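You operate a simulated robot arm through the tools that you are given. There is no shell and no other tool.

You are at the controls of a simulated robot arm. One attempt, no reset.

TASK
Send a parts carton down the belt as the whiteboard's bottom line says.
Fine: it names the carton, the bay and the speed; set it on the head of the belt. Set down upright: what you pick out.

It is judged by the outcome, as a careful person would: the job done as asked, and still so three seconds after it is handed in. It fails if anything else is knocked over, pushed out of place, dropped, spilled or broken.

THE ROBOT
A 6-joint arm with a two-finger gripper, fixed in place. Base frame: the origin is on the floor under the middle of its stand, x ahead of it, y to its left, z up. Units: mm, rad, N and s.
It reaches about 1637 mm from its shoulder. Its first joint turns from -2.897 to 2.897 rad. Payload 3.43 kg.
Tool frame: the origin (TCP) lies between the finger pads and is the grasp point; the fingertips stand 20 mm ahead of it; z points along the fingers, y is the line along which they close. The gripper opens to 190 mm; its body begins 248 mm behind the TCP.
Orientation is that of the tool frame in the base frame, as a unit quaternion [x, y, z, w]. With the fingers straight down and closing along the base's y, the tool's x points along the base's -x, its y along +y and its z along -z.

THE INTERFACE
- The arm moves only by the tool step_arm. Its argument "commands" is a list that holds one entry, the list of rows, each a list of 7 numbers: the opening, from 0 (shut) to 1 (fully open), then the shift along the tool's x, y, z in units of 50 mm (1.0 is 50 mm), then the turn, a rotation vector about the tool's x, y, z in units of 4 degrees (1.0 is 4 degrees). In form: [[[claw, tx, ty, tz, rx, ry, rz], ...]]. A call has 1 to 20 rows; each row shifts and turns the commanded pose from where the row before left it, along the tool's axes as they then stand. A call with a number of a shift or a turn outside -1 to 1 is refused whole. Each row takes 0.2 s and may step no farther than 50 mm and 0.15 rad from the row before; otherwise, or with a gripper value out of range, the whole call is refused. Where a pose cannot be reached the arm comes as near as it can. A force on the tool above 40 N (or 10 N above the force at the start of the call, whichever is more), or a blocked arm, ends the call early, and 0.2 s more pass. The fingers move at their own pace (about 45 mm/s each) and stop on an object; they squeeze with about 24 N. The grip force told is the motor's: it shows also when the fingers shut on nothing. Time passes only in rows, and 0.2 s behind the last, so rows that do not move let the fingers close. The reply holds the time, the measured pose of the TCP, the force on the tool along the base axes, the opening and the grip force, in the units named above and with some noise, with the torque about the TCP (base axes, N m) and any sound that the robot's microphone picked up.
- Cameras (640 x 400 px; columns grow to the right, rows downward): "scene" is fixed at [400.5, -652.3, 1458.2]; the picture's right is [0.43, -0.90, 0.00], its down [-0.88, -0.42, -0.23] and it looks along [0.21, 0.10, -0.97] (base axes); focal length 214 px, centre (320, 200). "wrist" rides on the gripper at [71, -8, -288] in the tool frame; the picture's right is [0.12, 0.99, 0.00], its down [-0.96, 0.11, -0.25] and it looks along [-0.25, 0.03, 0.97] (tool axes); focal length 261 px, centre (320, 200).
- get_image(camera): a new picture of that camera. The clock stands still meanwhile.
- move_column(by): slides the trunk up (or, below 0, down) by that many mm; the arm rides with it, the base frame stays. It gives what a move gives, with no picture.
- locate(camera, pixels): there is no depth. For up to 12 entries [column, row, z] of the newest picture of that camera ("zoom" is the newest enlarged one), the place [x, y] in the base frame at which the ray of that pixel passes the height z, good to about 2 mm. The clock stands still meanwhile.
- enlarge(camera, box): a new picture of the part [left, top, right, bottom] of that camera's present view, enlarged. The clock stands still meanwhile.
- finish_job(): hands the job in; it is judged then, once.

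Open the gripper and draw the arm clear of the work before you hand the job in, unless the task says otherwise.

The tools are called after "Emit:" as name(argument=value, ...) on one line, values as JSON. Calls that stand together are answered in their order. step_arm: Moves the arm, as the interface text tells. Its arguments: {"type":"object","properties":{"commands":{"type":"array","items":{"type":"array","items":{"type":"array","items":{"type":"number"}}}}},"required":["commands"]} The other tools are called the same way: move_column (by) moves the trunk up or down; get_image (camera) takes a picture; locate (camera, pixels) gives the place at which the rays of pixels pass given heights; enlarge (camera, box) takes an enlarged picture of a part of a camera's view; finish_job () hands the job in.

At the start:

```text
clock: 0.0
position: [615.4, -372.7, 1270.2]
tcp_rot: [-0.001, 1.0, 0.0, -0.001]
wrist_force: [0.7, 0.2, 0.7]
torque: [0.03, -0.01, -0.02]
gripper_width: 190.2
grasp_force: 0.0
trunk travel left (down, up): [-175.0, 65.0]
```

scene: 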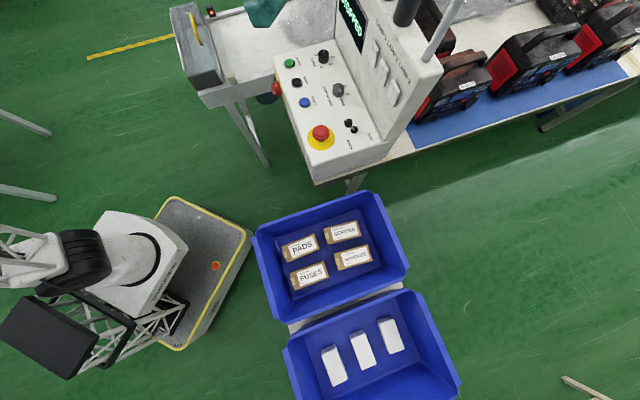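
wrist: 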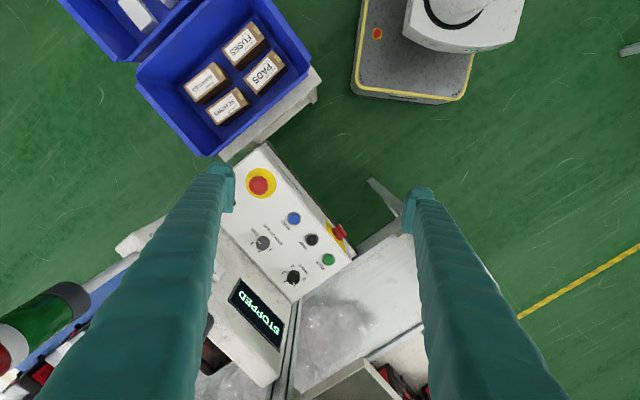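

The scene shows a tote with four labelled cartons (around 325,250), a control panel (around 330,100) and part of a belt (around 250,60); I don't see a whiteboard yet. I take fresh enlarged views of the main parts.

Emit:
enlarge(camera="scene", box=[240, 190, 420, 310])

Emit:
enlarge(camera="scene", box=[160, 0, 460, 190])

Emit:
enlarge(camera="wrist", box=[200, 130, 440, 400])

```text
3.33 times, centred on (330, 250) of scene
```

zoom: 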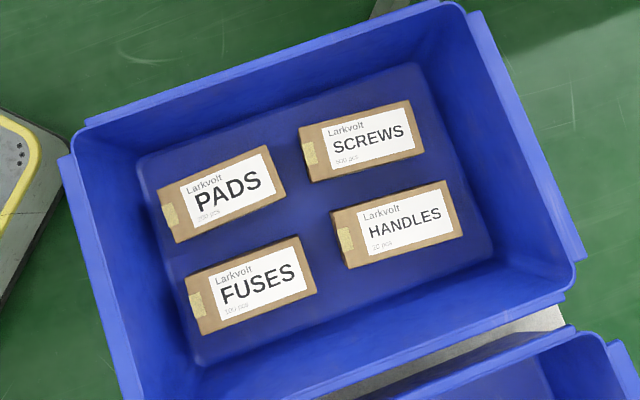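

```text
2.11 times, centred on (310, 95) of scene
```

zoom: 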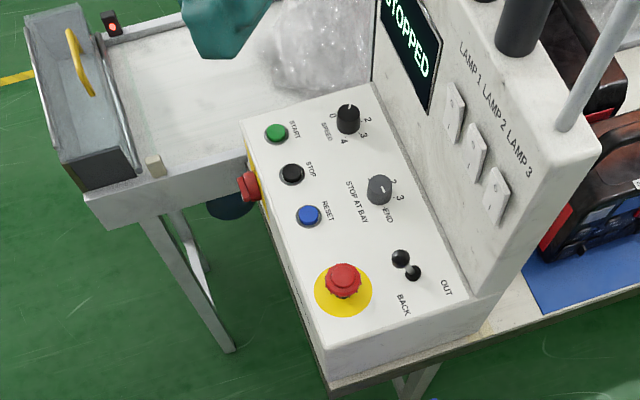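

```text
1.48 times, centred on (320, 265) of wrist
```

zoom: 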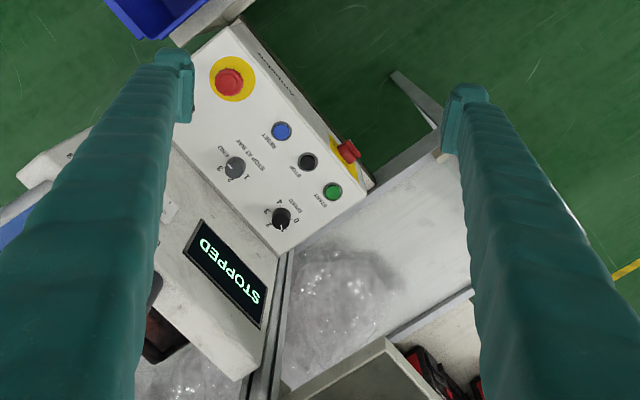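

The tote holds PADS, SCREWS, FUSES and HANDLES cartons. The panel has SPEED and STOP AT BAY knobs, START/STOP/RESET, E-stops and a display reading STOPPED. No whiteboard is in sight yet, so I tilt the wrist camera up toward +x to look around.

Emit:
step_arm(commands=[[[1, 0, 0, 0, 0, -1, 0], [1, 0, 0, 0, 0, -1, 0], [1, 0, 0, 0, 0, -1, 0], [1, 0, 0, 0, 0, -1, 0], [1, 0, 0, 0, 0, -1, 0], [1, 0, 0, 0, 0, -1, 0], [1, 0, 0, 0, 0, -1, 0], [1, 0, 0, 0, 0, -1, 0], [1, 0, 0, 0, 0, -1, 0], [1, 0, 0, 0, 0, -1, 0]]])

Emit:
get_image(camera="wrist")

Emit:
get_image(camera="scene")

```text
clock: 2.2
position: [615.1, -372.3, 1268.5]
tcp_rot: [-0.001, 0.94, 0.001, 0.341]
wrist_force: [0.0, 1.6, 0.1]
torque: [0.01, 0.03, -0.02]
gripper_width: 189.9
grasp_force: 0.1
trunk travel left (down, up): [-175.0, 65.0]
```

```text
taken
```

wrist: 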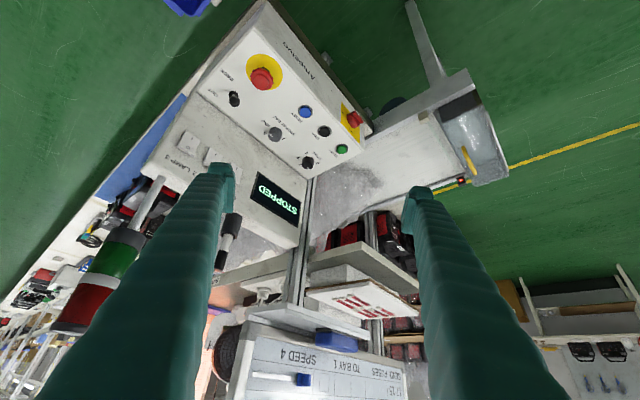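

```text
taken
```

scene: 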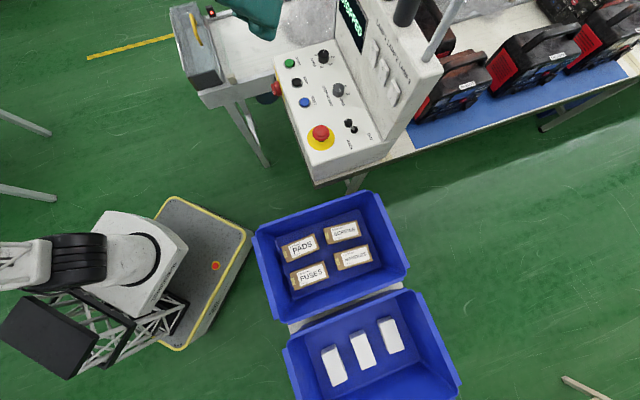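

The whiteboard appears upside-down at the bottom of the wrist view (around 320,380). I tilt further by about 24 degrees to bring it fully into view.

Emit:
step_arm(commands=[[[1, 0, 0, 0, 0, -1, 0], [1, 0, 0, 0, 0, -1, 0], [1, 0, 0, 0, 0, -1, 0], [1, 0, 0, 0, 0, -1, 0], [1, 0, 0, 0, 0, -1, 0], [1, 0, 0, 0, 0, -1, 0]]])

Emit:
get_image(camera="wrist")

Emit:
enlarge(camera="wrist", box=[220, 260, 440, 400])

```text
clock: 3.6
position: [619.7, -380.8, 1257.4]
tcp_rot: [0.004, 0.851, 0.009, 0.526]
wrist_force: [-0.5, -0.3, 0.4]
torque: [-0.03, 0.02, 0.04]
gripper_width: 190.1
grasp_force: 0.0
trunk travel left (down, up): [-175.0, 65.0]
```

```text
taken
```

wrist: 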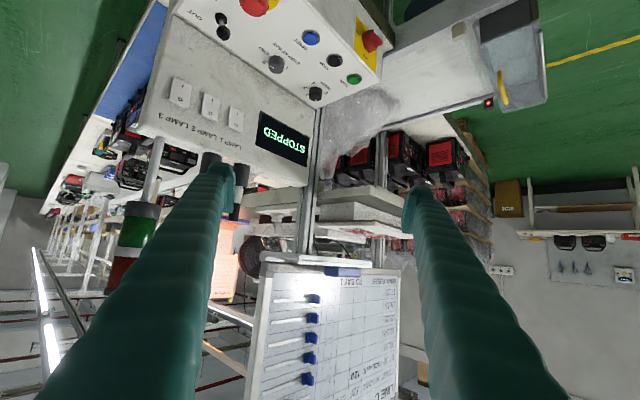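

```text
2.86 times, centred on (330, 330) of wrist
```

zoom: 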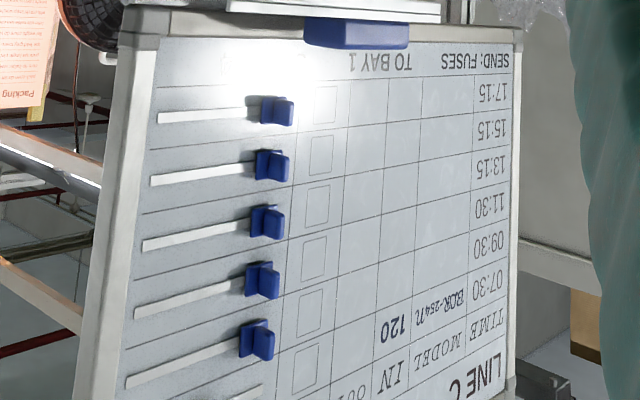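

The bottom line reads "SEND: FUSES  TO BAY 1 …", with glare over the speed entry. I tilt back a little to read the speed without glare.

Emit:
step_arm(commands=[[[1, 0, 0, 0, 0, 1, 0], [1, 0, 0, 0, 0, 1, 0], [1, 0, 0, 0, 0, 1, 0], [1, 0, 0, 0, 0, 1, 0]]])

Emit:
enlarge(camera="wrist", box=[220, 290, 440, 400])

```text
clock: 4.6
position: [616.1, -373.7, 1270.9]
tcp_rot: [0.0, 0.914, -0.001, 0.406]
wrist_force: [0.0, 0.3, 0.8]
torque: [-0.02, -0.02, -0.05]
gripper_width: 189.9
grasp_force: 0.0
trunk travel left (down, up): [-175.0, 65.0]
```

```text
2.91 times, centred on (330, 345) of wrist
```

zoom: 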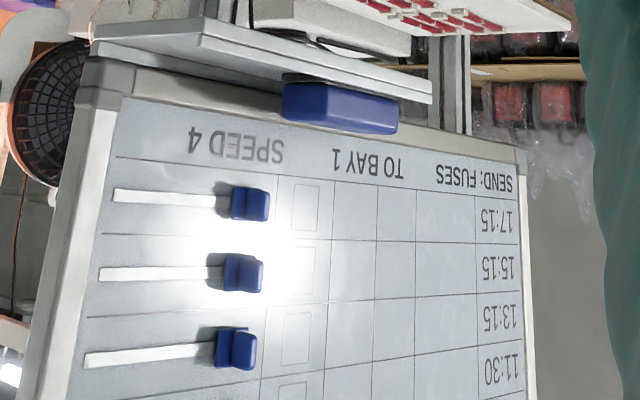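

The line reads "SEND: FUSES  TO BAY 1  SPEED 4". Now I study the belt and panel in the current wrist view.

Emit:
get_image(camera="wrist")

Emit:
enlarge(camera="wrist", box=[180, 0, 400, 140])

Emit:
enlarge(camera="wrist", box=[320, 40, 560, 200])

Emit:
enlarge(camera="scene", box=[260, 30, 400, 180])

Emit:
enlarge(camera="scene", box=[160, 0, 320, 120])

```text
taken
```

wrist: 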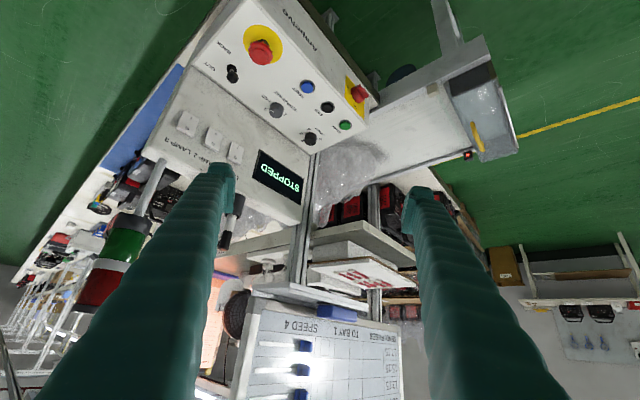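

```text
2.86 times, centred on (290, 70) of wrist
```

zoom: 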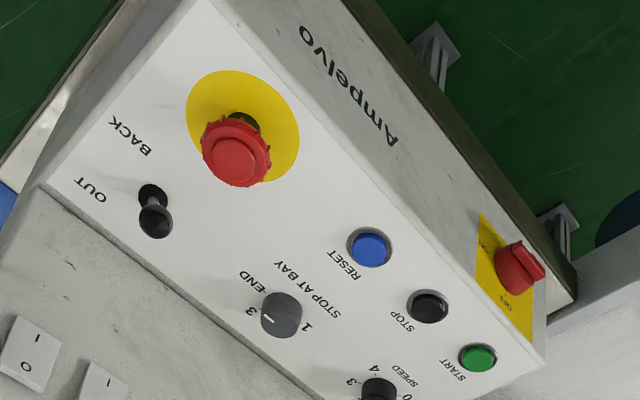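

```text
2.50 times, centred on (440, 120) of wrist
```

zoom: 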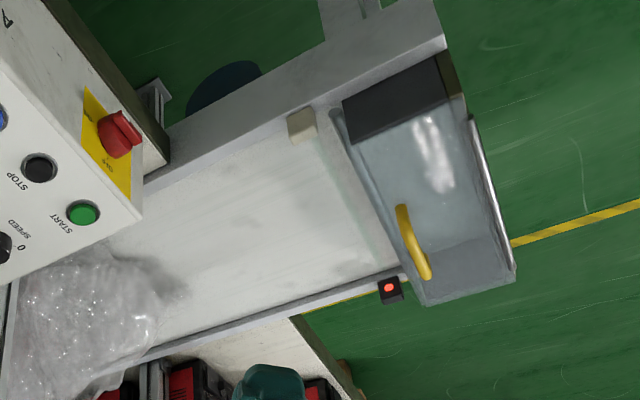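

```text
2.67 times, centred on (330, 105) of scene
```

zoom: 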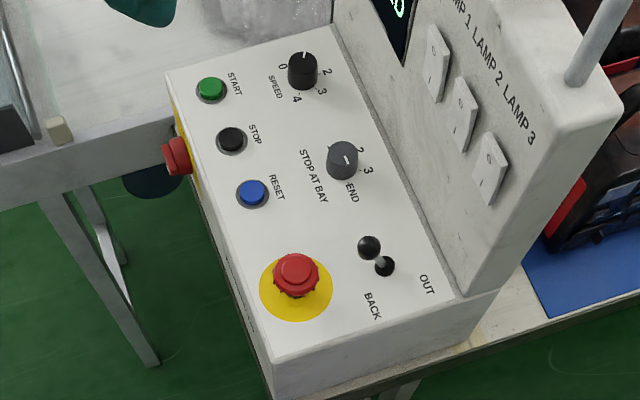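

```text
3.33 times, centred on (240, 60) of scene
```

zoom: 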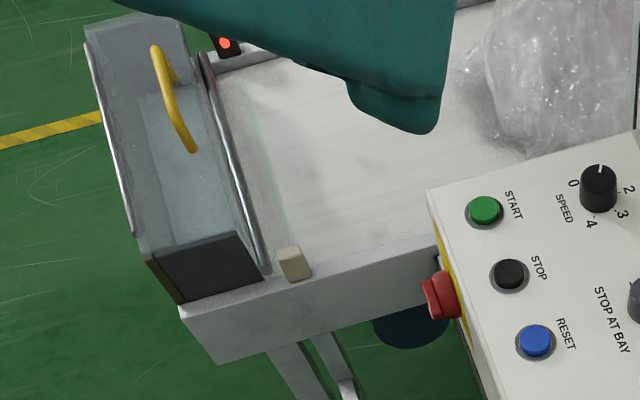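

I can see the belt with a photo-eye (red light), a grey/transparent box with a yellow handle at its end, and a bubble-wrap bag near the panel. I go back to straight down for geometry measurements.

Emit:
step_arm(commands=[[[1, 0, 0, 0, 0, 1, 0], [1, 0, 0, 0, 0, 1, 0], [1, 0, 0, 0, 0, 1, 0], [1, 0, 0, 0, 0, 1, 0], [1, 0, 0, 0, 0, 1, 0], [1, 0, 0, 0, 0, 1, 0], [1, 0, 0, 0, 0, 1, 0], [1, 0, 0, 0, 0, 1, 0], [1, 0, 0, 0, 0, 1, 0], [1, 0, 0, 0, 0, 1, 0], [1, 0, 0, 0, 0, 1, 0], [1, 0, 0, 0, 0, 1, 0]]])

Emit:
get_image(camera="wrist")

Emit:
get_image(camera="scene")

```text
clock: 7.2
position: [615.9, -372.8, 1270.4]
tcp_rot: [0.0, 1.0, 0.0, -0.001]
wrist_force: [0.2, 0.1, 0.9]
torque: [0.01, -0.14, 0.0]
gripper_width: 190.2
grasp_force: 0.1
trunk travel left (down, up): [-175.0, 65.0]
```

```text
taken
```

wrist: 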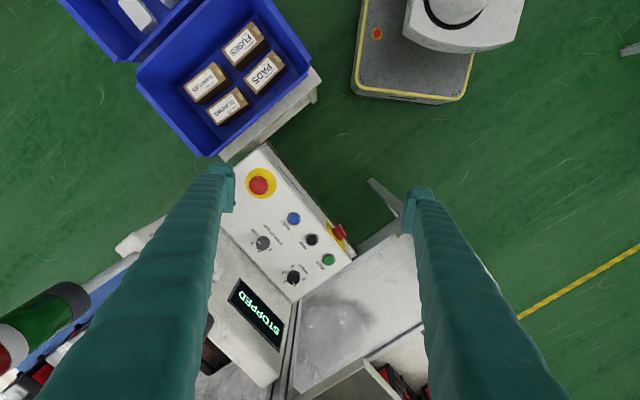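

```text
taken
```

scene: 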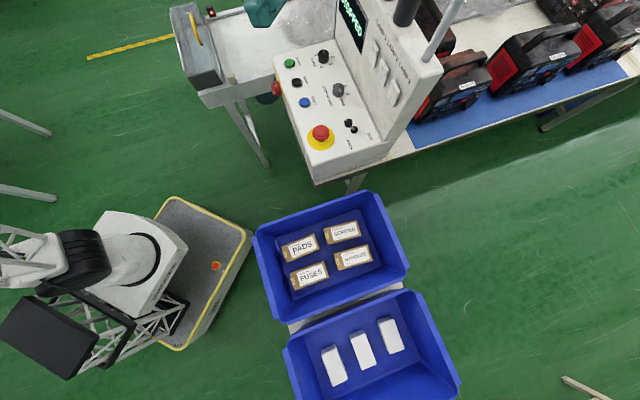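

I triangulate key features: START (scene 289,63 / wrist 328,259), RESET (305,102 / 294,218), FUSES label (311,275 / 241,45), and tote corner.

Emit:
locate(camera="scene", pixels=[[289.5, 63, 800], [289.5, 63, 1000], [305, 102, 800], [305, 102, 1000], [321, 133, 800], [321, 133, 1000], [311, 275, 600], [311, 275, 900], [338, 89, 800], [338, 89, 1000], [323, 56, 800], [323, 56, 1000]])

Emit:
locate(camera="wrist", pixels=[[328, 259, 800], [328, 259, 1000], [294, 218, 800], [294, 218, 1000], [259, 185, 800], [259, 185, 1000], [241, 45, 600], [241, 45, 900], [263, 243, 800], [263, 243, 1000], [293, 277, 800], [293, 277, 1000]])

```text
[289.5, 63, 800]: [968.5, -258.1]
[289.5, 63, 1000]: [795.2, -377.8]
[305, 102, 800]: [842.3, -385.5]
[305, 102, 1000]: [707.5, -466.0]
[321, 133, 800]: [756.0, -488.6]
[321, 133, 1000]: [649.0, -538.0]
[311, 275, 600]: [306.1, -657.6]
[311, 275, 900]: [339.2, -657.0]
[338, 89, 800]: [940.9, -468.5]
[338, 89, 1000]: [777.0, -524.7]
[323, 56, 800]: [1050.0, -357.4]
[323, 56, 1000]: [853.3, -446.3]
```

```text
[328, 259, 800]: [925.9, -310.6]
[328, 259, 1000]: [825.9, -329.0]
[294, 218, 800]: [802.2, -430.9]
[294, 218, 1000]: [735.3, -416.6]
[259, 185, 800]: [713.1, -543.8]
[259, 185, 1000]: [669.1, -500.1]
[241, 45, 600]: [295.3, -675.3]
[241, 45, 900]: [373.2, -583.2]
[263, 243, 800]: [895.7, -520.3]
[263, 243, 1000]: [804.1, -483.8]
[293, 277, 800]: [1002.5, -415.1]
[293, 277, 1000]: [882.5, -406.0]
```

Panel face is at about z≈900; START ≈(872,-321), RESET ≈(765,-425), bay knob ≈(843,-501), speed knob ≈(930,-411). I enlarge the wrist view to read the knob settings and the surroundings.

Emit:
enlarge(camera="wrist", box=[230, 200, 360, 300])

Emit:
enlarge(camera="scene", box=[310, 35, 370, 110])

Emit:
enlarge(camera="wrist", box=[240, 240, 440, 400])

```text
4.00 times, centred on (295, 250) of wrist
```

zoom: 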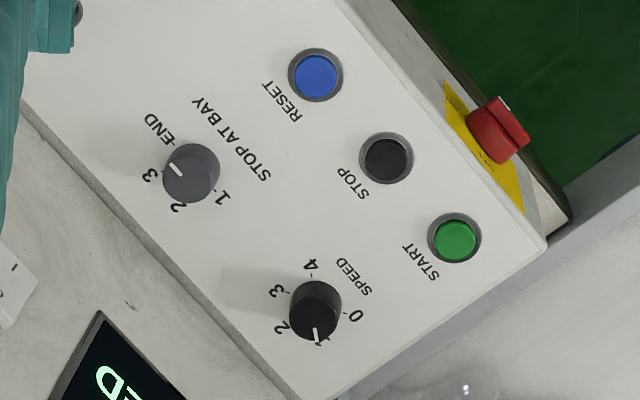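

```text
5.33 times, centred on (340, 72) of scene
```

zoom: 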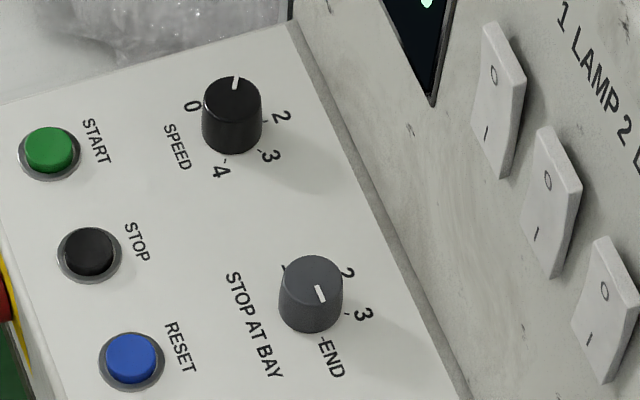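

```text
2.50 times, centred on (340, 320) of wrist
```

zoom: 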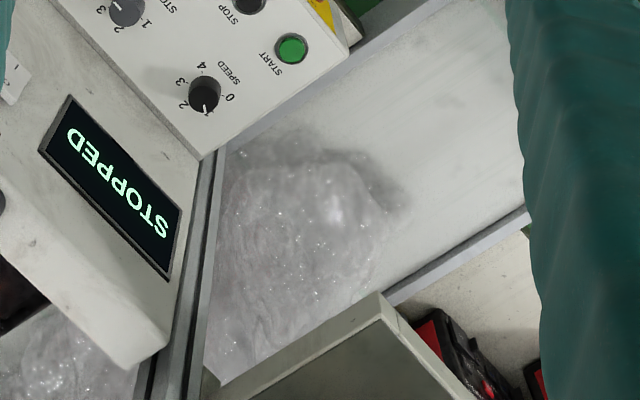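

The speed knob seems to point at 1 and the bay knob toward 3/END; I need a closer look. There is a beacon pole near (780,-665) rising to ~1400, so I stay well clear: I yaw the gripper 44° to align with the panel and shift slightly so the panel is seen between the fingers.

Emit:
step_arm(commands=[[[1, -0.6, -0.4, -0.4, 0, 0, 1], [1, -0.6, -0.4, 0, 0, 0, 1], [1, -0.4, -0.4, 0, 0, 0, 1], [1, 0, 0, 0, 0, 0, 1], [1, 0, 0, 0, 0, 0, 1], [1, 0, 0, 0, 0, 0, 1], [1, 0, 0, 0, 0, 0, 1], [1, 0, 0, 0, 0, 0, 1], [1, 0, 0, 0, 0, 0, 1], [1, 0, 0, 0, 0, 0, 1], [1, 0, 0, 0, 0, 0, 1]]])

Emit:
get_image(camera="wrist")

Emit:
get_image(camera="scene")

```text
clock: 9.6
position: [688.2, -435.7, 1281.0]
tcp_rot: [0.375, 0.927, -0.001, 0.003]
wrist_force: [0.0, -0.5, -0.4]
torque: [0.0, 0.0, 0.03]
gripper_width: 190.0
grasp_force: 0.1
out of reach, approached as far as the arm can: row 3
trunk travel left (down, up): [-175.0, 65.0]
```

```text
taken
```

wrist: 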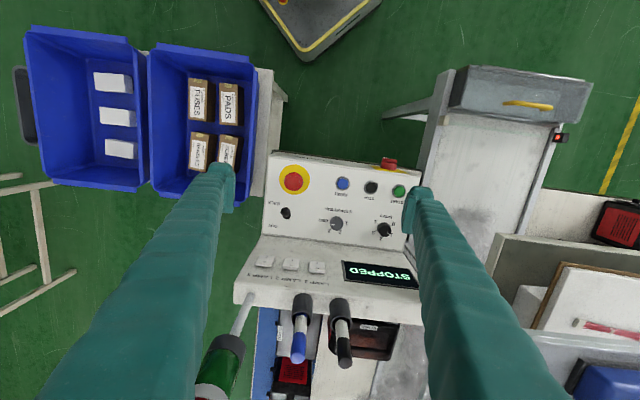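

```text
taken
```

scene: 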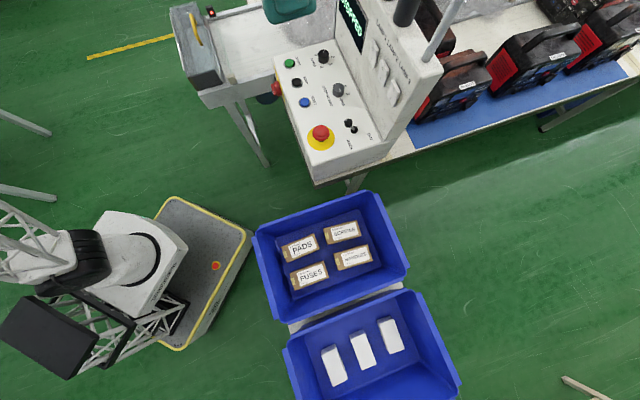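

Now the panel is well aligned (knobs at 336,224 and 384,229; upright with display below). I enlarge the panel to read knob pointers.

Emit:
enlarge(camera="wrist", box=[305, 170, 425, 245])

Emit:
enlarge(camera="wrist", box=[230, 140, 450, 300])

Emit:
enlarge(camera="wrist", box=[400, 50, 640, 250])

Emit:
enlarge(camera="wrist", box=[130, 30, 290, 200])

```text
5.33 times, centred on (365, 208) of wrist
```

zoom: 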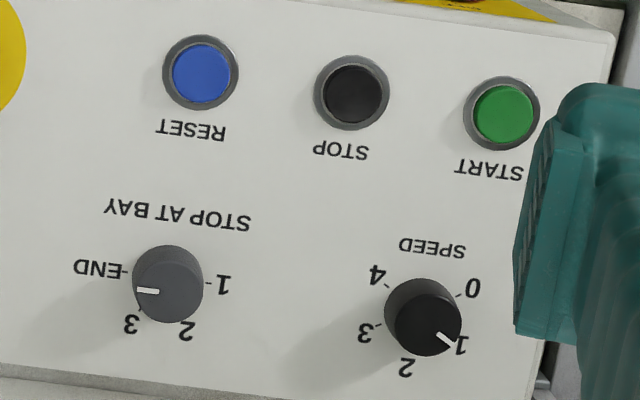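

```text
2.50 times, centred on (340, 220) of wrist
```

zoom: 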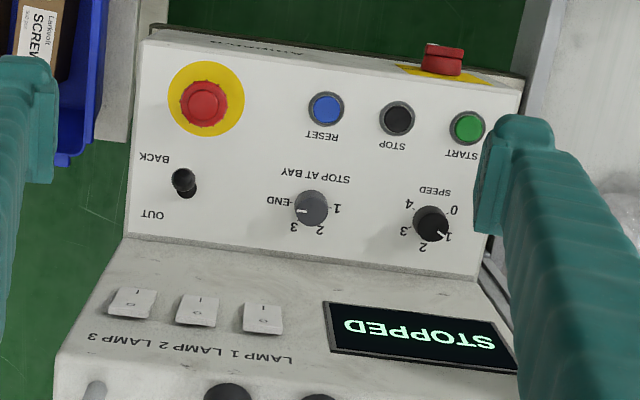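

```text
2.00 times, centred on (520, 150) of wrist
```

zoom: 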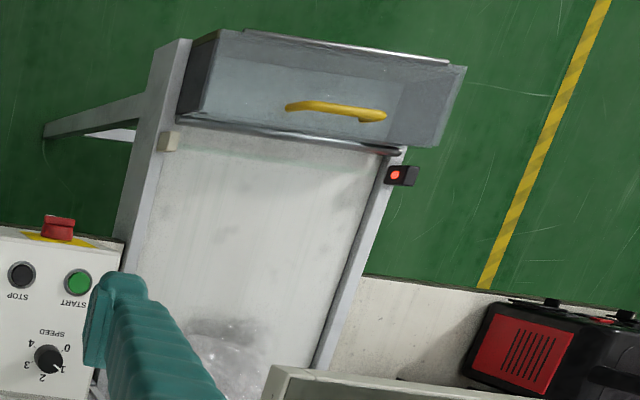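

```text
2.35 times, centred on (210, 115) of wrist
```

zoom: 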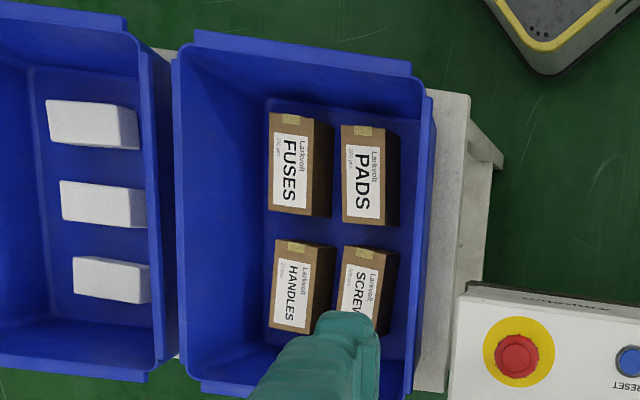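

Readings: the bay knob points at END (needs 180° counter-clockwise to 1), the speed knob at 1 (needs ~180° clockwise to 4). To learn which end is the belt's head I must see the belt's whole course, so I tilt the camera up a bit and take pictures.

Emit:
step_arm(commands=[[[1, 0.5, 0.5, 0, 0, -1, 0], [1, 0.5, 0.5, 0, 0, -1, 0], [1, 0.5, 0.5, 0, 0, -1, 0], [1, 0.5, 0.5, 0, 0, -1, 0], [1, 0.5, 0.5, 0, 0, -1, 0], [1, 0.5, 0.5, 0, 0, -1, 0], [1, 0, 0.5, 0, 0, -1, 0], [1, 0, 0.5, 0, 0, -1, 0], [1, 0, 0.5, 0, 0, -1, 0], [1, 0, 0.5, 0, 0, -1, 0]]])

Emit:
get_image(camera="wrist")

Emit:
get_image(camera="scene")

```text
clock: 11.8
position: [755.4, -152.7, 1255.5]
tcp_rot: [0.352, 0.871, -0.128, 0.318]
wrist_force: [-0.2, -0.7, 0.5]
torque: [0.08, -0.03, 0.06]
gripper_width: 190.1
grasp_force: 0.0
trunk travel left (down, up): [-175.0, 65.0]
```

```text
taken
```

wrist: 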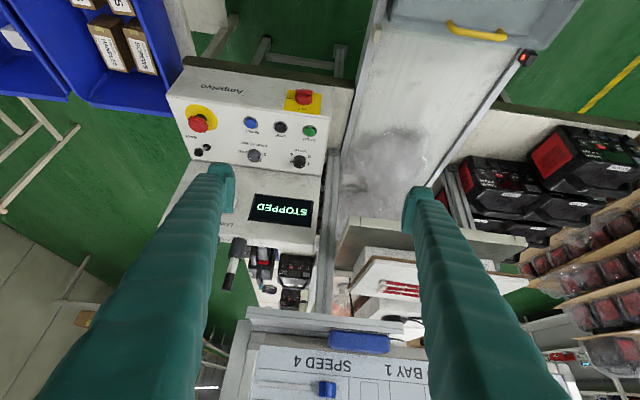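

```text
taken
```

scene: 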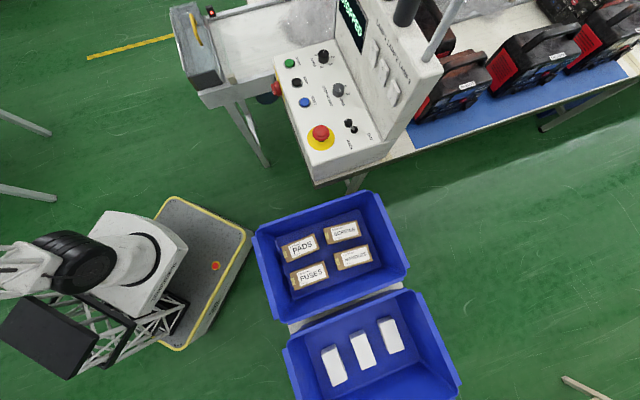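

The belt runs from the box at top (470,20) toward the shelf/whiteboard at the bottom. I enlarge to see the bubble-wrap thing and what is beyond.

Emit:
enlarge(camera="wrist", box=[310, 80, 470, 240])

Emit:
enlarge(camera="wrist", box=[320, 0, 600, 130])

Emit:
enlarge(camera="wrist", box=[220, 200, 440, 340])

```text
2.50 times, centred on (390, 160) of wrist
```

zoom: 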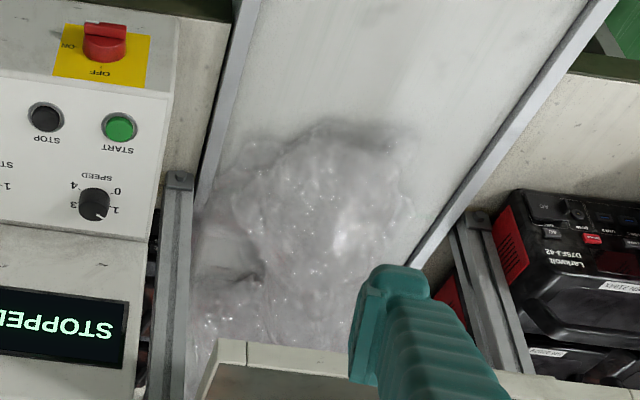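

```text
2.29 times, centred on (460, 65) of wrist
```

zoom: 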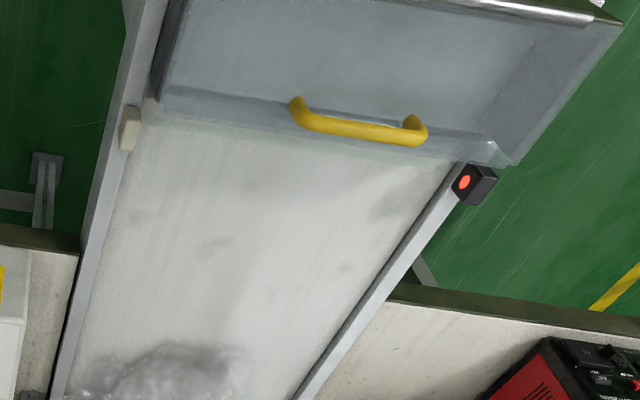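

```text
2.86 times, centred on (330, 270) of wrist
```

zoom: 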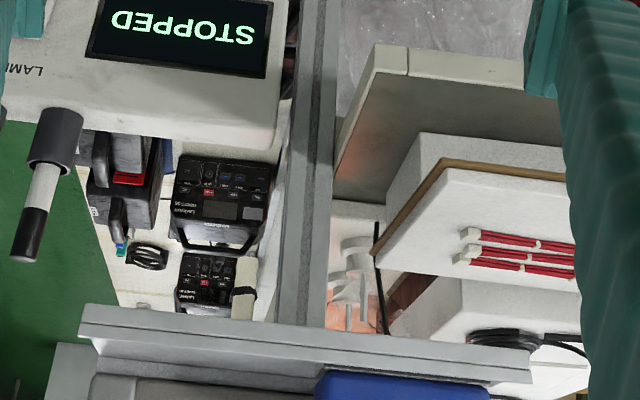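

The red side switch stands at ON. I triangulate the belt features: photo-eye (scene 211,12; wrist 521,57), reflector (scene 232,79; wrist 377,55), and the box.

Emit:
locate(camera="wrist", pixels=[[522, 58, 800], [522, 58, 950], [377, 56, 800], [377, 56, 950], [310, 131, 900], [455, 22, 900], [455, 22, 1000], [505, 35, 900], [505, 35, 1000], [394, 8, 900], [394, 8, 1000]])

Emit:
locate(camera="scene", pixels=[[211, 12, 800], [211, 12, 950], [232, 78.6, 800], [232, 78.6, 950], [190, 14, 900], [190, 14, 1000], [198, 44, 900], [198, 44, 1000], [205, 90, 900], [205, 90, 1000], [172, 8, 900], [172, 8, 1000]])

Emit:
enlarge(camera="scene", box=[150, 0, 270, 110])

```text
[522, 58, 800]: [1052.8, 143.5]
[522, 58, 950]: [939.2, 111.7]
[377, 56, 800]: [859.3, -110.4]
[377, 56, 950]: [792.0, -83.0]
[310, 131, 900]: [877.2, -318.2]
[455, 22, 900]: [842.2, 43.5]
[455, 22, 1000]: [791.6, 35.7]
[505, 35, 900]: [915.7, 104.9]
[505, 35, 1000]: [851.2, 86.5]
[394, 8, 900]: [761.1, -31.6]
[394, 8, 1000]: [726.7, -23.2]
```

```text
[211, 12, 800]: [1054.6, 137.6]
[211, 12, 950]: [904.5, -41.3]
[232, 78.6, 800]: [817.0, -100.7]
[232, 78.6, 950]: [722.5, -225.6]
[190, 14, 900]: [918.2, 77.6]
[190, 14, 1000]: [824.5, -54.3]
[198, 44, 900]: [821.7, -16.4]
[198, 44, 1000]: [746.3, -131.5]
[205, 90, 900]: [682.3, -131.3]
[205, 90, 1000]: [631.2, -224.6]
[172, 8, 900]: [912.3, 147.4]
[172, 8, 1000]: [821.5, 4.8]
```

```text
3.64 times, centred on (210, 55) of scene
```

zoom: 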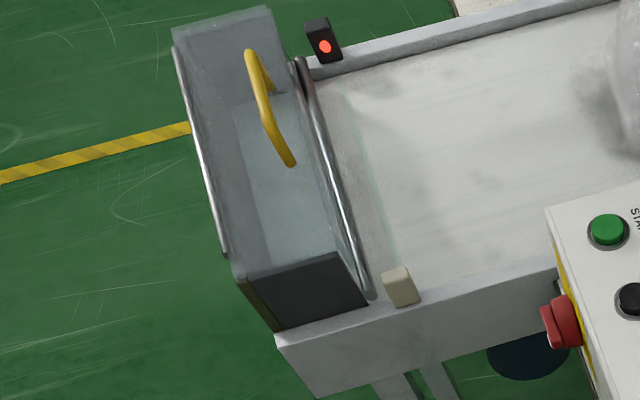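

The photo-eye sits at about (1053,141,800) and the belt surface is a little below. I bring the camera over the hooded end of the belt, pointing down, to see what that hood is.

Emit:
step_arm(commands=[[[1, 0, 0.44, 0, 0, 1, 0], [1, 0, 0.44, 0, 0, 1, 0], [1, 0, 0.44, 0, 0, 1, 0], [1, 0, 0.44, 0, 0, 1, 0], [1, 0, 0.44, 0, 0, 1, 0], [1, 0, 0.44, 0, 0, 1, 0], [1, 0, 0.44, 0, 0, 1, 0], [1, 0, 0.44, 0, 0, 1, 0], [1, 0, 0.44, 0, 0, 1, 0], [1, 0, 0.44, 0, 0, 1, 0], [1, 0.4, 0, 0.5, 0, 0, 0], [1, 0.4, 0, 0.5, 0, 0, 0]]])

Emit:
get_image(camera="wrist")

Emit:
get_image(camera="scene")

```text
clock: 14.4
position: [869.0, 32.9, 1187.5]
tcp_rot: [0.375, 0.927, -0.001, -0.001]
wrist_force: [0.5, -0.9, -1.1]
torque: [0.08, 0.08, 0.0]
gripper_width: 190.1
grasp_force: 0.0
out of reach, approached as far as the arm can: row 10
trunk travel left (down, up): [-175.0, 65.0]
```

```text
taken
```

wrist: 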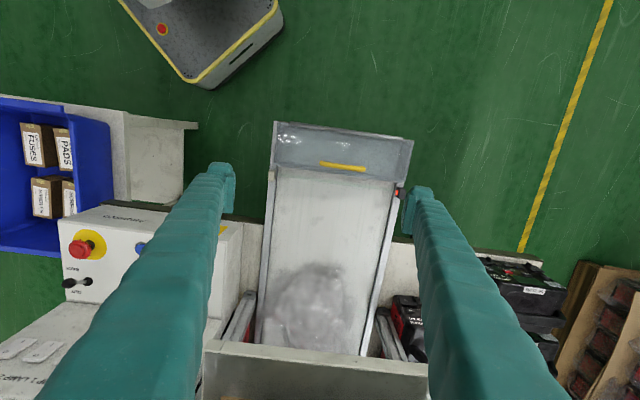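

```text
taken
```

scene: 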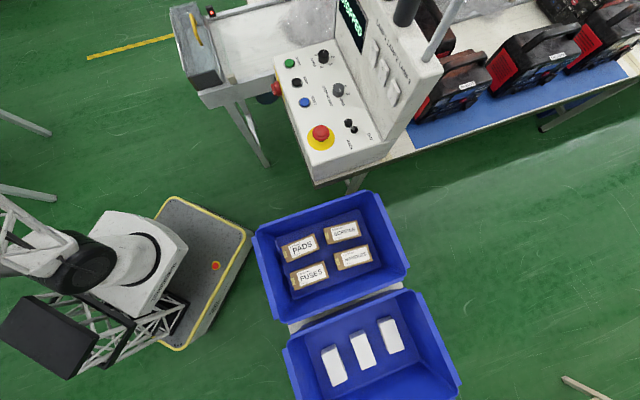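

The belt lies centred here, hood at top (343,150), shelf at bottom (315,365). I enlarge both ends.

Emit:
enlarge(camera="wrist", box=[250, 110, 430, 230])

Emit:
enlarge(camera="wrist", box=[210, 220, 430, 380])

```text
3.33 times, centred on (340, 170) of wrist
```

zoom: 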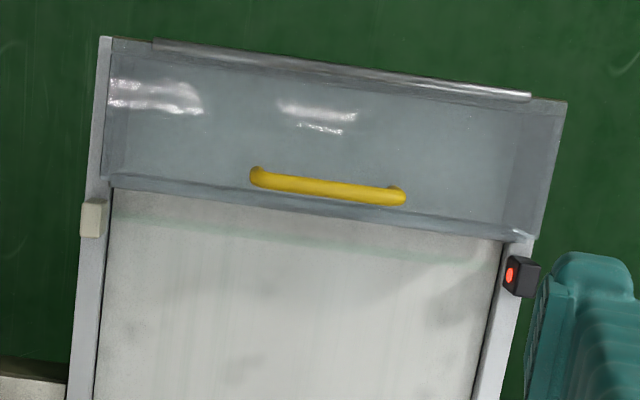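

```text
2.50 times, centred on (320, 300) of wrist
```

zoom: 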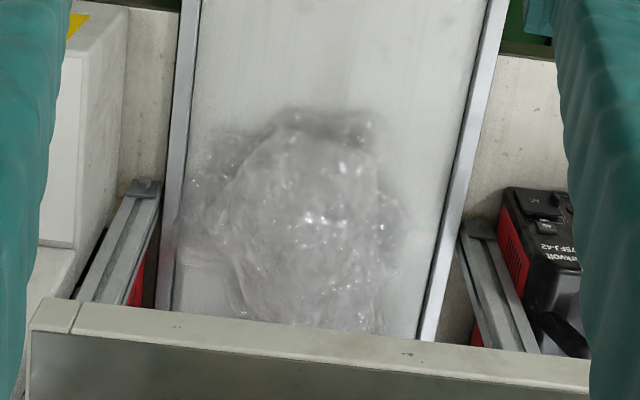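

The hood is a clear box with a yellow handle and steel rods; I triangulate its handle and rod ends (scene 191,14 / 202,45 ; wrist 364,168 / 320,162) to understand its shape.

Emit:
locate(camera="wrist", pixels=[[364, 168.5, 850], [364, 168.5, 1000], [320.5, 162.5, 850], [320.5, 162.5, 1000], [290.5, 122.6, 850], [290.5, 122.6, 1000], [403, 139, 850], [403, 139, 1000], [397, 193, 800], [397, 193, 850], [268, 175, 800], [268, 175, 850]])

Emit:
locate(camera="scene", pixels=[[190.8, 14.3, 850], [190.8, 14.3, 1000], [201.8, 44.8, 850], [201.8, 44.8, 1000], [183.9, 68.7, 850], [183.9, 68.7, 1000], [171.5, 13.8, 850], [171.5, 13.8, 1000], [211, 12, 800], [211, 12, 850], [232, 78.6, 800], [232, 78.6, 850]])

```text
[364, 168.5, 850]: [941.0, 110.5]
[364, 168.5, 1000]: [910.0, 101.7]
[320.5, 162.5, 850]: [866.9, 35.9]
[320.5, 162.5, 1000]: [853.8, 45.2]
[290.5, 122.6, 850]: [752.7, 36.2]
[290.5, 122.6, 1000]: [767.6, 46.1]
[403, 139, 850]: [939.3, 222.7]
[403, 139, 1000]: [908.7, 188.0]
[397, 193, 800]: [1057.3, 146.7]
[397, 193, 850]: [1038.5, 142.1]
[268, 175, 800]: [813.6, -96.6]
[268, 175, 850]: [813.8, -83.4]
```

```text
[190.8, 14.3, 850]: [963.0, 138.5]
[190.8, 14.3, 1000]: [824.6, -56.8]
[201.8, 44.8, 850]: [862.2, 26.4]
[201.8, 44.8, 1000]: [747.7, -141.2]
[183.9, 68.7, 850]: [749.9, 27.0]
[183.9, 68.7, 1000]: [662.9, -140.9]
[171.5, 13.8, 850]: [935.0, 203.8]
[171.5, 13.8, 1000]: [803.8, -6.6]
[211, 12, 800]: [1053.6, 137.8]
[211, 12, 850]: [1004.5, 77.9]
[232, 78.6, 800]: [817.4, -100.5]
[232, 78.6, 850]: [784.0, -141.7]
```

Converted to belt coordinates, the handle sits at z≈860 and the rear rod at z≈842, so it's a low clear cover at the very end of the belt. I go lower over it for a close look.

Emit:
step_arm(commands=[[[1, 0, 0.35, 0.9, 0, 0, 0], [1, 0, 0.35, 0.9, 0, 0, 0], [1, 0, 0.35, 0.9, 0, 0, 0], [1, 0, 0, 0.5, 0, 0, 0]]])

Emit:
get_image(camera="wrist")

Emit:
enlarge(camera="wrist", box=[230, 100, 410, 260])

```text
clock: 15.4
position: [904.4, 67.1, 1028.8]
tcp_rot: [0.374, 0.927, -0.001, -0.001]
wrist_force: [-0.2, 0.0, -0.3]
torque: [0.0, 0.05, 0.01]
gripper_width: 190.1
grasp_force: 0.1
trunk travel left (down, up): [-175.0, 65.0]
```

```text
taken
```

wrist: 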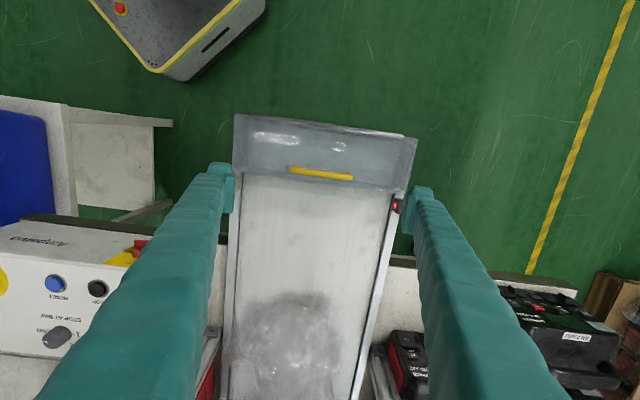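

```text
2.50 times, centred on (320, 180) of wrist
```

zoom: 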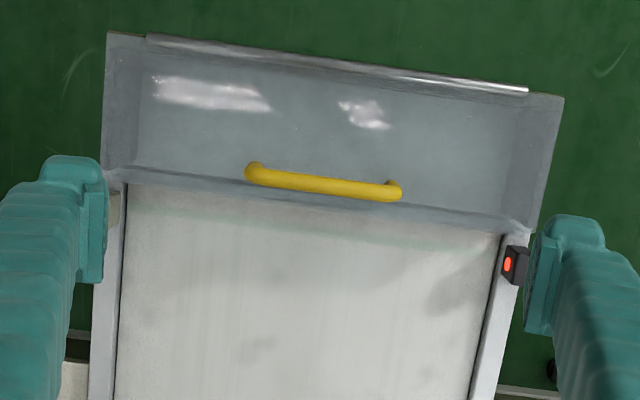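

The clear cover has side walls, a lid hinged on the rear rod and a handle near the front edge. I tilt the wrist the other way (toward the robot) to look at its front side from the belt side.

Emit:
step_arm(commands=[[[1, 0, 0, -0.5, 0, 1, 0], [1, 0, 0, 0, 0, 1, 0], [1, 0, 0, 0, 0, 1, 0], [1, 0, 0, 0, 0, 1, 0], [1, 0, 0, 0, 0, 1, 0], [1, 0, 0, 0, 0, 1, 0], [1, 0, 0, 0, 0, 1, 0], [1, 0, 0, 0, 0, 1, 0], [1, 0, 0, 0, 0, 1, 0], [1, 0, 0, 0, 0, 1, 0]]])

Emit:
get_image(camera="wrist")

Emit:
enlarge(camera="wrist", box=[220, 120, 420, 280])

```text
clock: 17.6
position: [860.9, 84.7, 1003.8]
tcp_rot: [0.354, 0.871, 0.131, -0.313]
wrist_force: [0.5, 0.4, 0.9]
torque: [-0.08, -0.05, -0.01]
gripper_width: 189.8
grasp_force: 0.0
out of reach, approached as far as the arm can: row 7, 8, 9, 10
trunk travel left (down, up): [-175.0, 65.0]
```

```text
taken
```

wrist: 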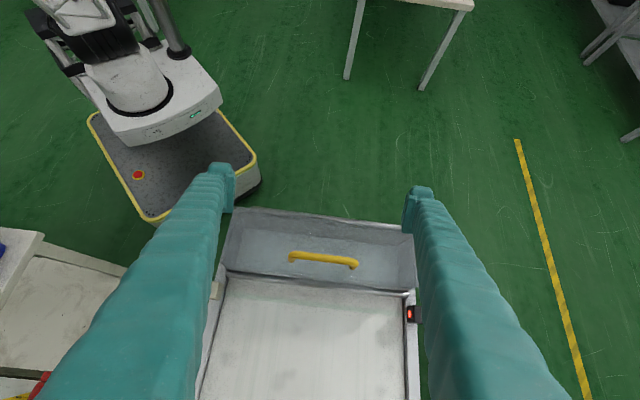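

```text
2.50 times, centred on (320, 200) of wrist
```

zoom: 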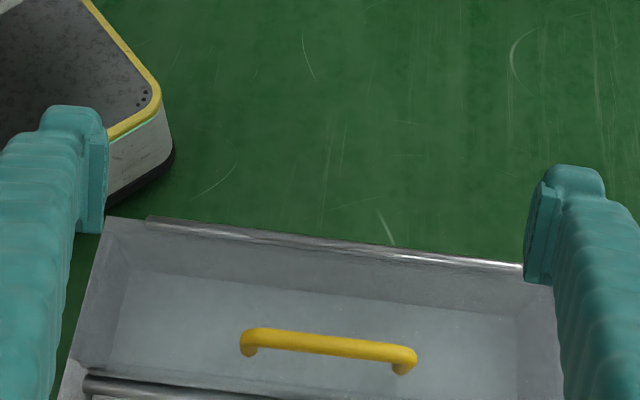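

I enlarge the hood's front (around 315,280) in this view.

Emit:
enlarge(camera="wrist", box=[210, 195, 430, 335])

```text
2.86 times, centred on (320, 265) of wrist
```

zoom: 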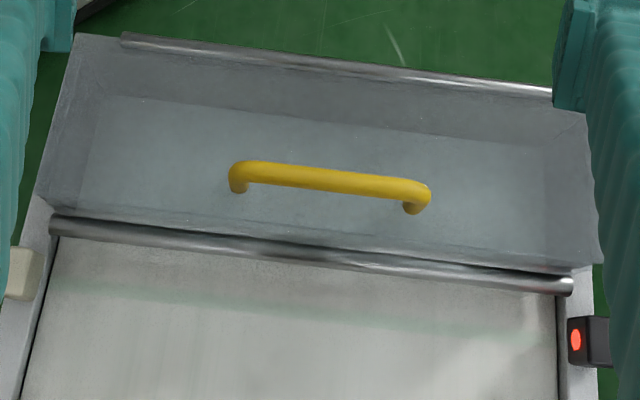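

In front of the clear cover there is a steel roller at the belt's start (50,222)-(572,287 in zoom), right by the photo-eye; so the head of the belt is the open area at the photo-eye, and the lever's OUT/BACK direction agrees. I now rotate back to straight down before going over the panel.

Emit:
step_arm(commands=[[[1, 0, 0, 0, 0, -1, 0], [1, 0, 0, 0, 0, -1, 0], [1, 0, 0, 0, 0, -1, 0], [1, 0, 0, 0, 0, -1, 0], [1, 0, 0, 0, 0, -1, 0], [1, 0, 0, 0, 0, -1, 0], [1, 0, 0, 0, 0, -1, 0], [1, 0, 0, 0, 0, -1, 0], [1, 0, 0, 0, 0, -1, 0], [1, 0, 0, 0, 0, -1, 0]]])

```text
clock: 19.8
position: [862.2, 85.7, 1003.3]
tcp_rot: [0.374, 0.927, 0.0, 0.0]
wrist_force: [0.5, 0.5, -0.4]
torque: [0.06, 0.11, 0.0]
gripper_width: 190.0
grasp_force: 0.1
trunk travel left (down, up): [-175.0, 65.0]
```

The commanded pose now equals the measured one. I raise, tilt 20° away from the upright (markers on its top reach z≈1254 at about (916,-565)), and move over the panel.

Emit:
step_arm(commands=[[[1, 0, -0.5, -0.5, 0, -1, 0], [1, 0, -0.5, -0.5, 0, -1, 0], [1, 0, -0.5, -0.5, 0, -1, 0], [1, 0, -0.5, -0.5, 0, -1, 0], [1, 0, -0.5, -0.5, 0, -1, 0], [1, -0.76, -0.55, 0.277, 0, 0, 0], [1, -0.76, -0.55, 0.277, 0, 0, 0], [1, -0.76, -0.55, 0.277, 0, 0, 0], [1, -0.76, -0.55, 0.277, 0, 0, 0], [1, -0.76, -0.55, 0.277, 0, 0, 0], [1, -0.76, -0.55, 0.277, 0, 0, 0], [1, -0.76, -0.55, 0.277, 0, 0, 0], [1, -0.76, -0.55, 0.277, 0, 0, 0]]])

Emit:
get_image(camera="wrist")

Emit:
get_image(camera="scene")

```text
clock: 22.6
position: [841.2, -377.0, 1128.7]
tcp_rot: [0.368, 0.913, -0.065, 0.161]
wrist_force: [-0.8, 0.4, 1.1]
torque: [-0.16, 0.01, -0.03]
gripper_width: 190.1
grasp_force: 0.1
trunk travel left (down, up): [-175.0, 65.0]
```

```text
taken
```

wrist: 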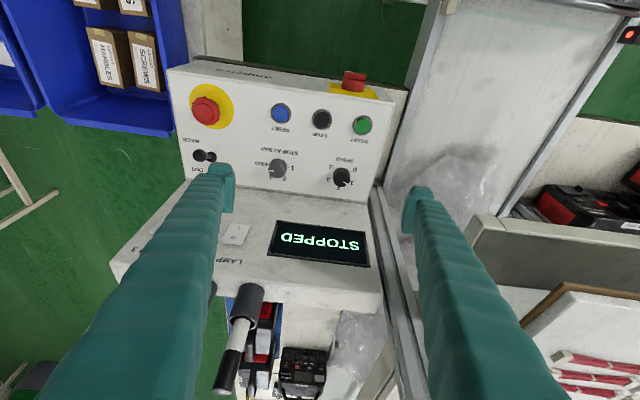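

```text
taken
```

scene: 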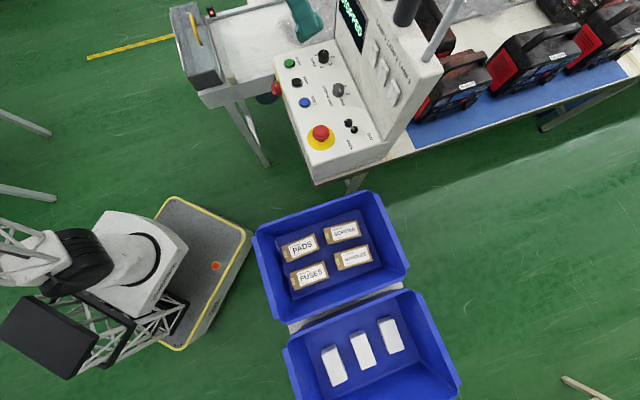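

Good view. I enlarge the knob area to measure the knob axes and panel height.

Emit:
enlarge(camera="wrist", box=[240, 90, 400, 200])

Emit:
enlarge(camera="scene", box=[280, 40, 380, 120])

```text
3.64 times, centred on (320, 145) of wrist
```

zoom: 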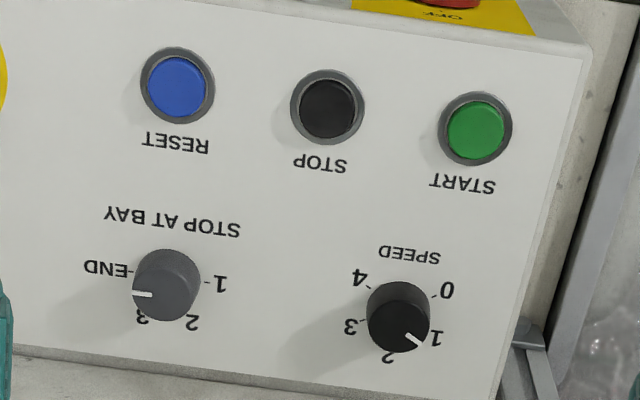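

```text
5.00 times, centred on (330, 80) of scene
```

zoom: 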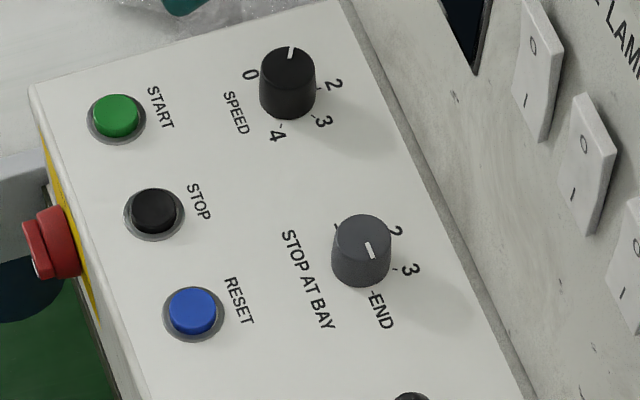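

I locate knob tops and button rings in both views for triangulation.

Emit:
locate(camera="wrist", pixels=[[341.4, 179.3, 900], [341.4, 179.3, 930], [277.7, 170.3, 900], [277.7, 170.3, 930], [362.9, 125.2, 880], [362.9, 125.2, 910], [280.7, 113.7, 880], [280.7, 113.7, 910], [321.6, 120, 880], [321.6, 120, 910]])

Emit:
locate(camera="scene", pixels=[[323.8, 53.6, 900], [323.8, 53.6, 930], [338.4, 87.6, 900], [338.4, 87.6, 930], [289.2, 64, 880], [289.2, 64, 910], [304.6, 102.8, 880], [304.6, 102.8, 910], [296.6, 82.8, 880], [296.6, 82.8, 910]])

```text
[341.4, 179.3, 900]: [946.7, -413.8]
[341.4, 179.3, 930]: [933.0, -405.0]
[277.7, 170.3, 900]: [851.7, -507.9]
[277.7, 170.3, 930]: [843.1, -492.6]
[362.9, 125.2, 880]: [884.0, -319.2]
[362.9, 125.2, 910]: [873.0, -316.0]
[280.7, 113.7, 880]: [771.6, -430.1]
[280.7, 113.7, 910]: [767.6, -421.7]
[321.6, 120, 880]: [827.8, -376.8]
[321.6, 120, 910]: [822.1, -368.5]
```

```text
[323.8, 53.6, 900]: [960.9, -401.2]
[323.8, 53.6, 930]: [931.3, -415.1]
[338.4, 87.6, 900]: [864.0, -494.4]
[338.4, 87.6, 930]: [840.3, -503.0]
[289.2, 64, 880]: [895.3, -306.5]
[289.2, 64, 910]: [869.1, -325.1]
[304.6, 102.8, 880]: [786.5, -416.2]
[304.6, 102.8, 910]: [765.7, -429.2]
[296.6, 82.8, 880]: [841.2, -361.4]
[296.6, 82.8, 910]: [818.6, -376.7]
```

Knob axes: speed ≈(936,-409), bay ≈(845,-499), tops at z≈920, panel at ≈898. I check the aluminium post foot near the panel corner (wrist 378,181) and the panel's end edge, since the post may be near the fingers at the speed knob.

Emit:
locate(camera="wrist", pixels=[[378, 181, 760], [378, 181, 900], [372, 187, 898], [391, 101, 898], [386, 187, 760], [404, 237, 1000], [404, 300, 1000], [390, 260, 900], [410, 300, 1100], [383, 190, 760]])

Emit:
enlarge(camera="wrist", box=[340, 160, 480, 330])

```text
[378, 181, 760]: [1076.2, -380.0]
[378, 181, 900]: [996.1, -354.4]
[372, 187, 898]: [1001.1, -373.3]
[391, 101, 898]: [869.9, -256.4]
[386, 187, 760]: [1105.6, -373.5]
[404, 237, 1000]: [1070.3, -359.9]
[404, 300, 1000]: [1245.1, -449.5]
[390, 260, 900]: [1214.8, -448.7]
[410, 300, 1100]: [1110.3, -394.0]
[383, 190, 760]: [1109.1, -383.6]
```

```text
2.35 times, centred on (410, 245) of wrist
```

zoom: 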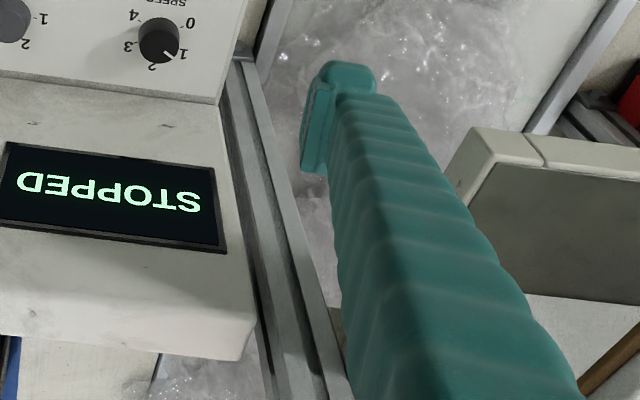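

I measure where the upright begins behind each knob (wrist 278,189 and 341,196 at panel height).

Emit:
locate(camera="wrist", pixels=[[277.7, 189.2, 898], [341.4, 196, 898], [277, 220, 920], [277, 220, 960], [277, 220, 1000], [278, 247, 1000], [278, 247, 1050], [278, 247, 1100], [365, 263, 1050], [365, 263, 1000]])

Emit:
enlarge(camera="scene", box=[330, 0, 460, 160])

```text
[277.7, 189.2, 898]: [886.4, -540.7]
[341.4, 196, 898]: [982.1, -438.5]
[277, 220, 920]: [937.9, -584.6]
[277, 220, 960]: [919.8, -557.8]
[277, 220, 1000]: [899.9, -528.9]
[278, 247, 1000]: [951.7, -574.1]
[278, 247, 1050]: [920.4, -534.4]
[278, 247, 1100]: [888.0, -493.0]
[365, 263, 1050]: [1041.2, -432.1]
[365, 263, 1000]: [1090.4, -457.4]
```

```text
2.50 times, centred on (395, 80) of scene
```

zoom: 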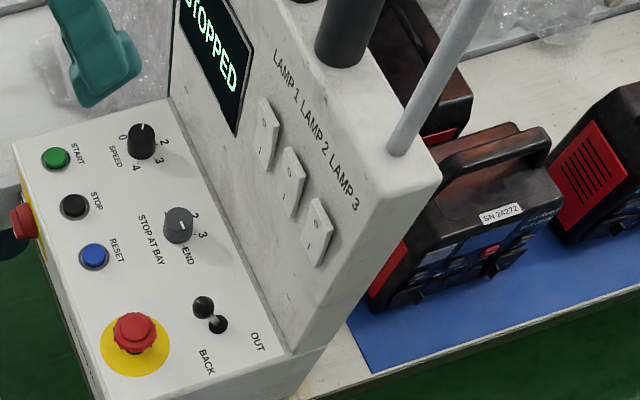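

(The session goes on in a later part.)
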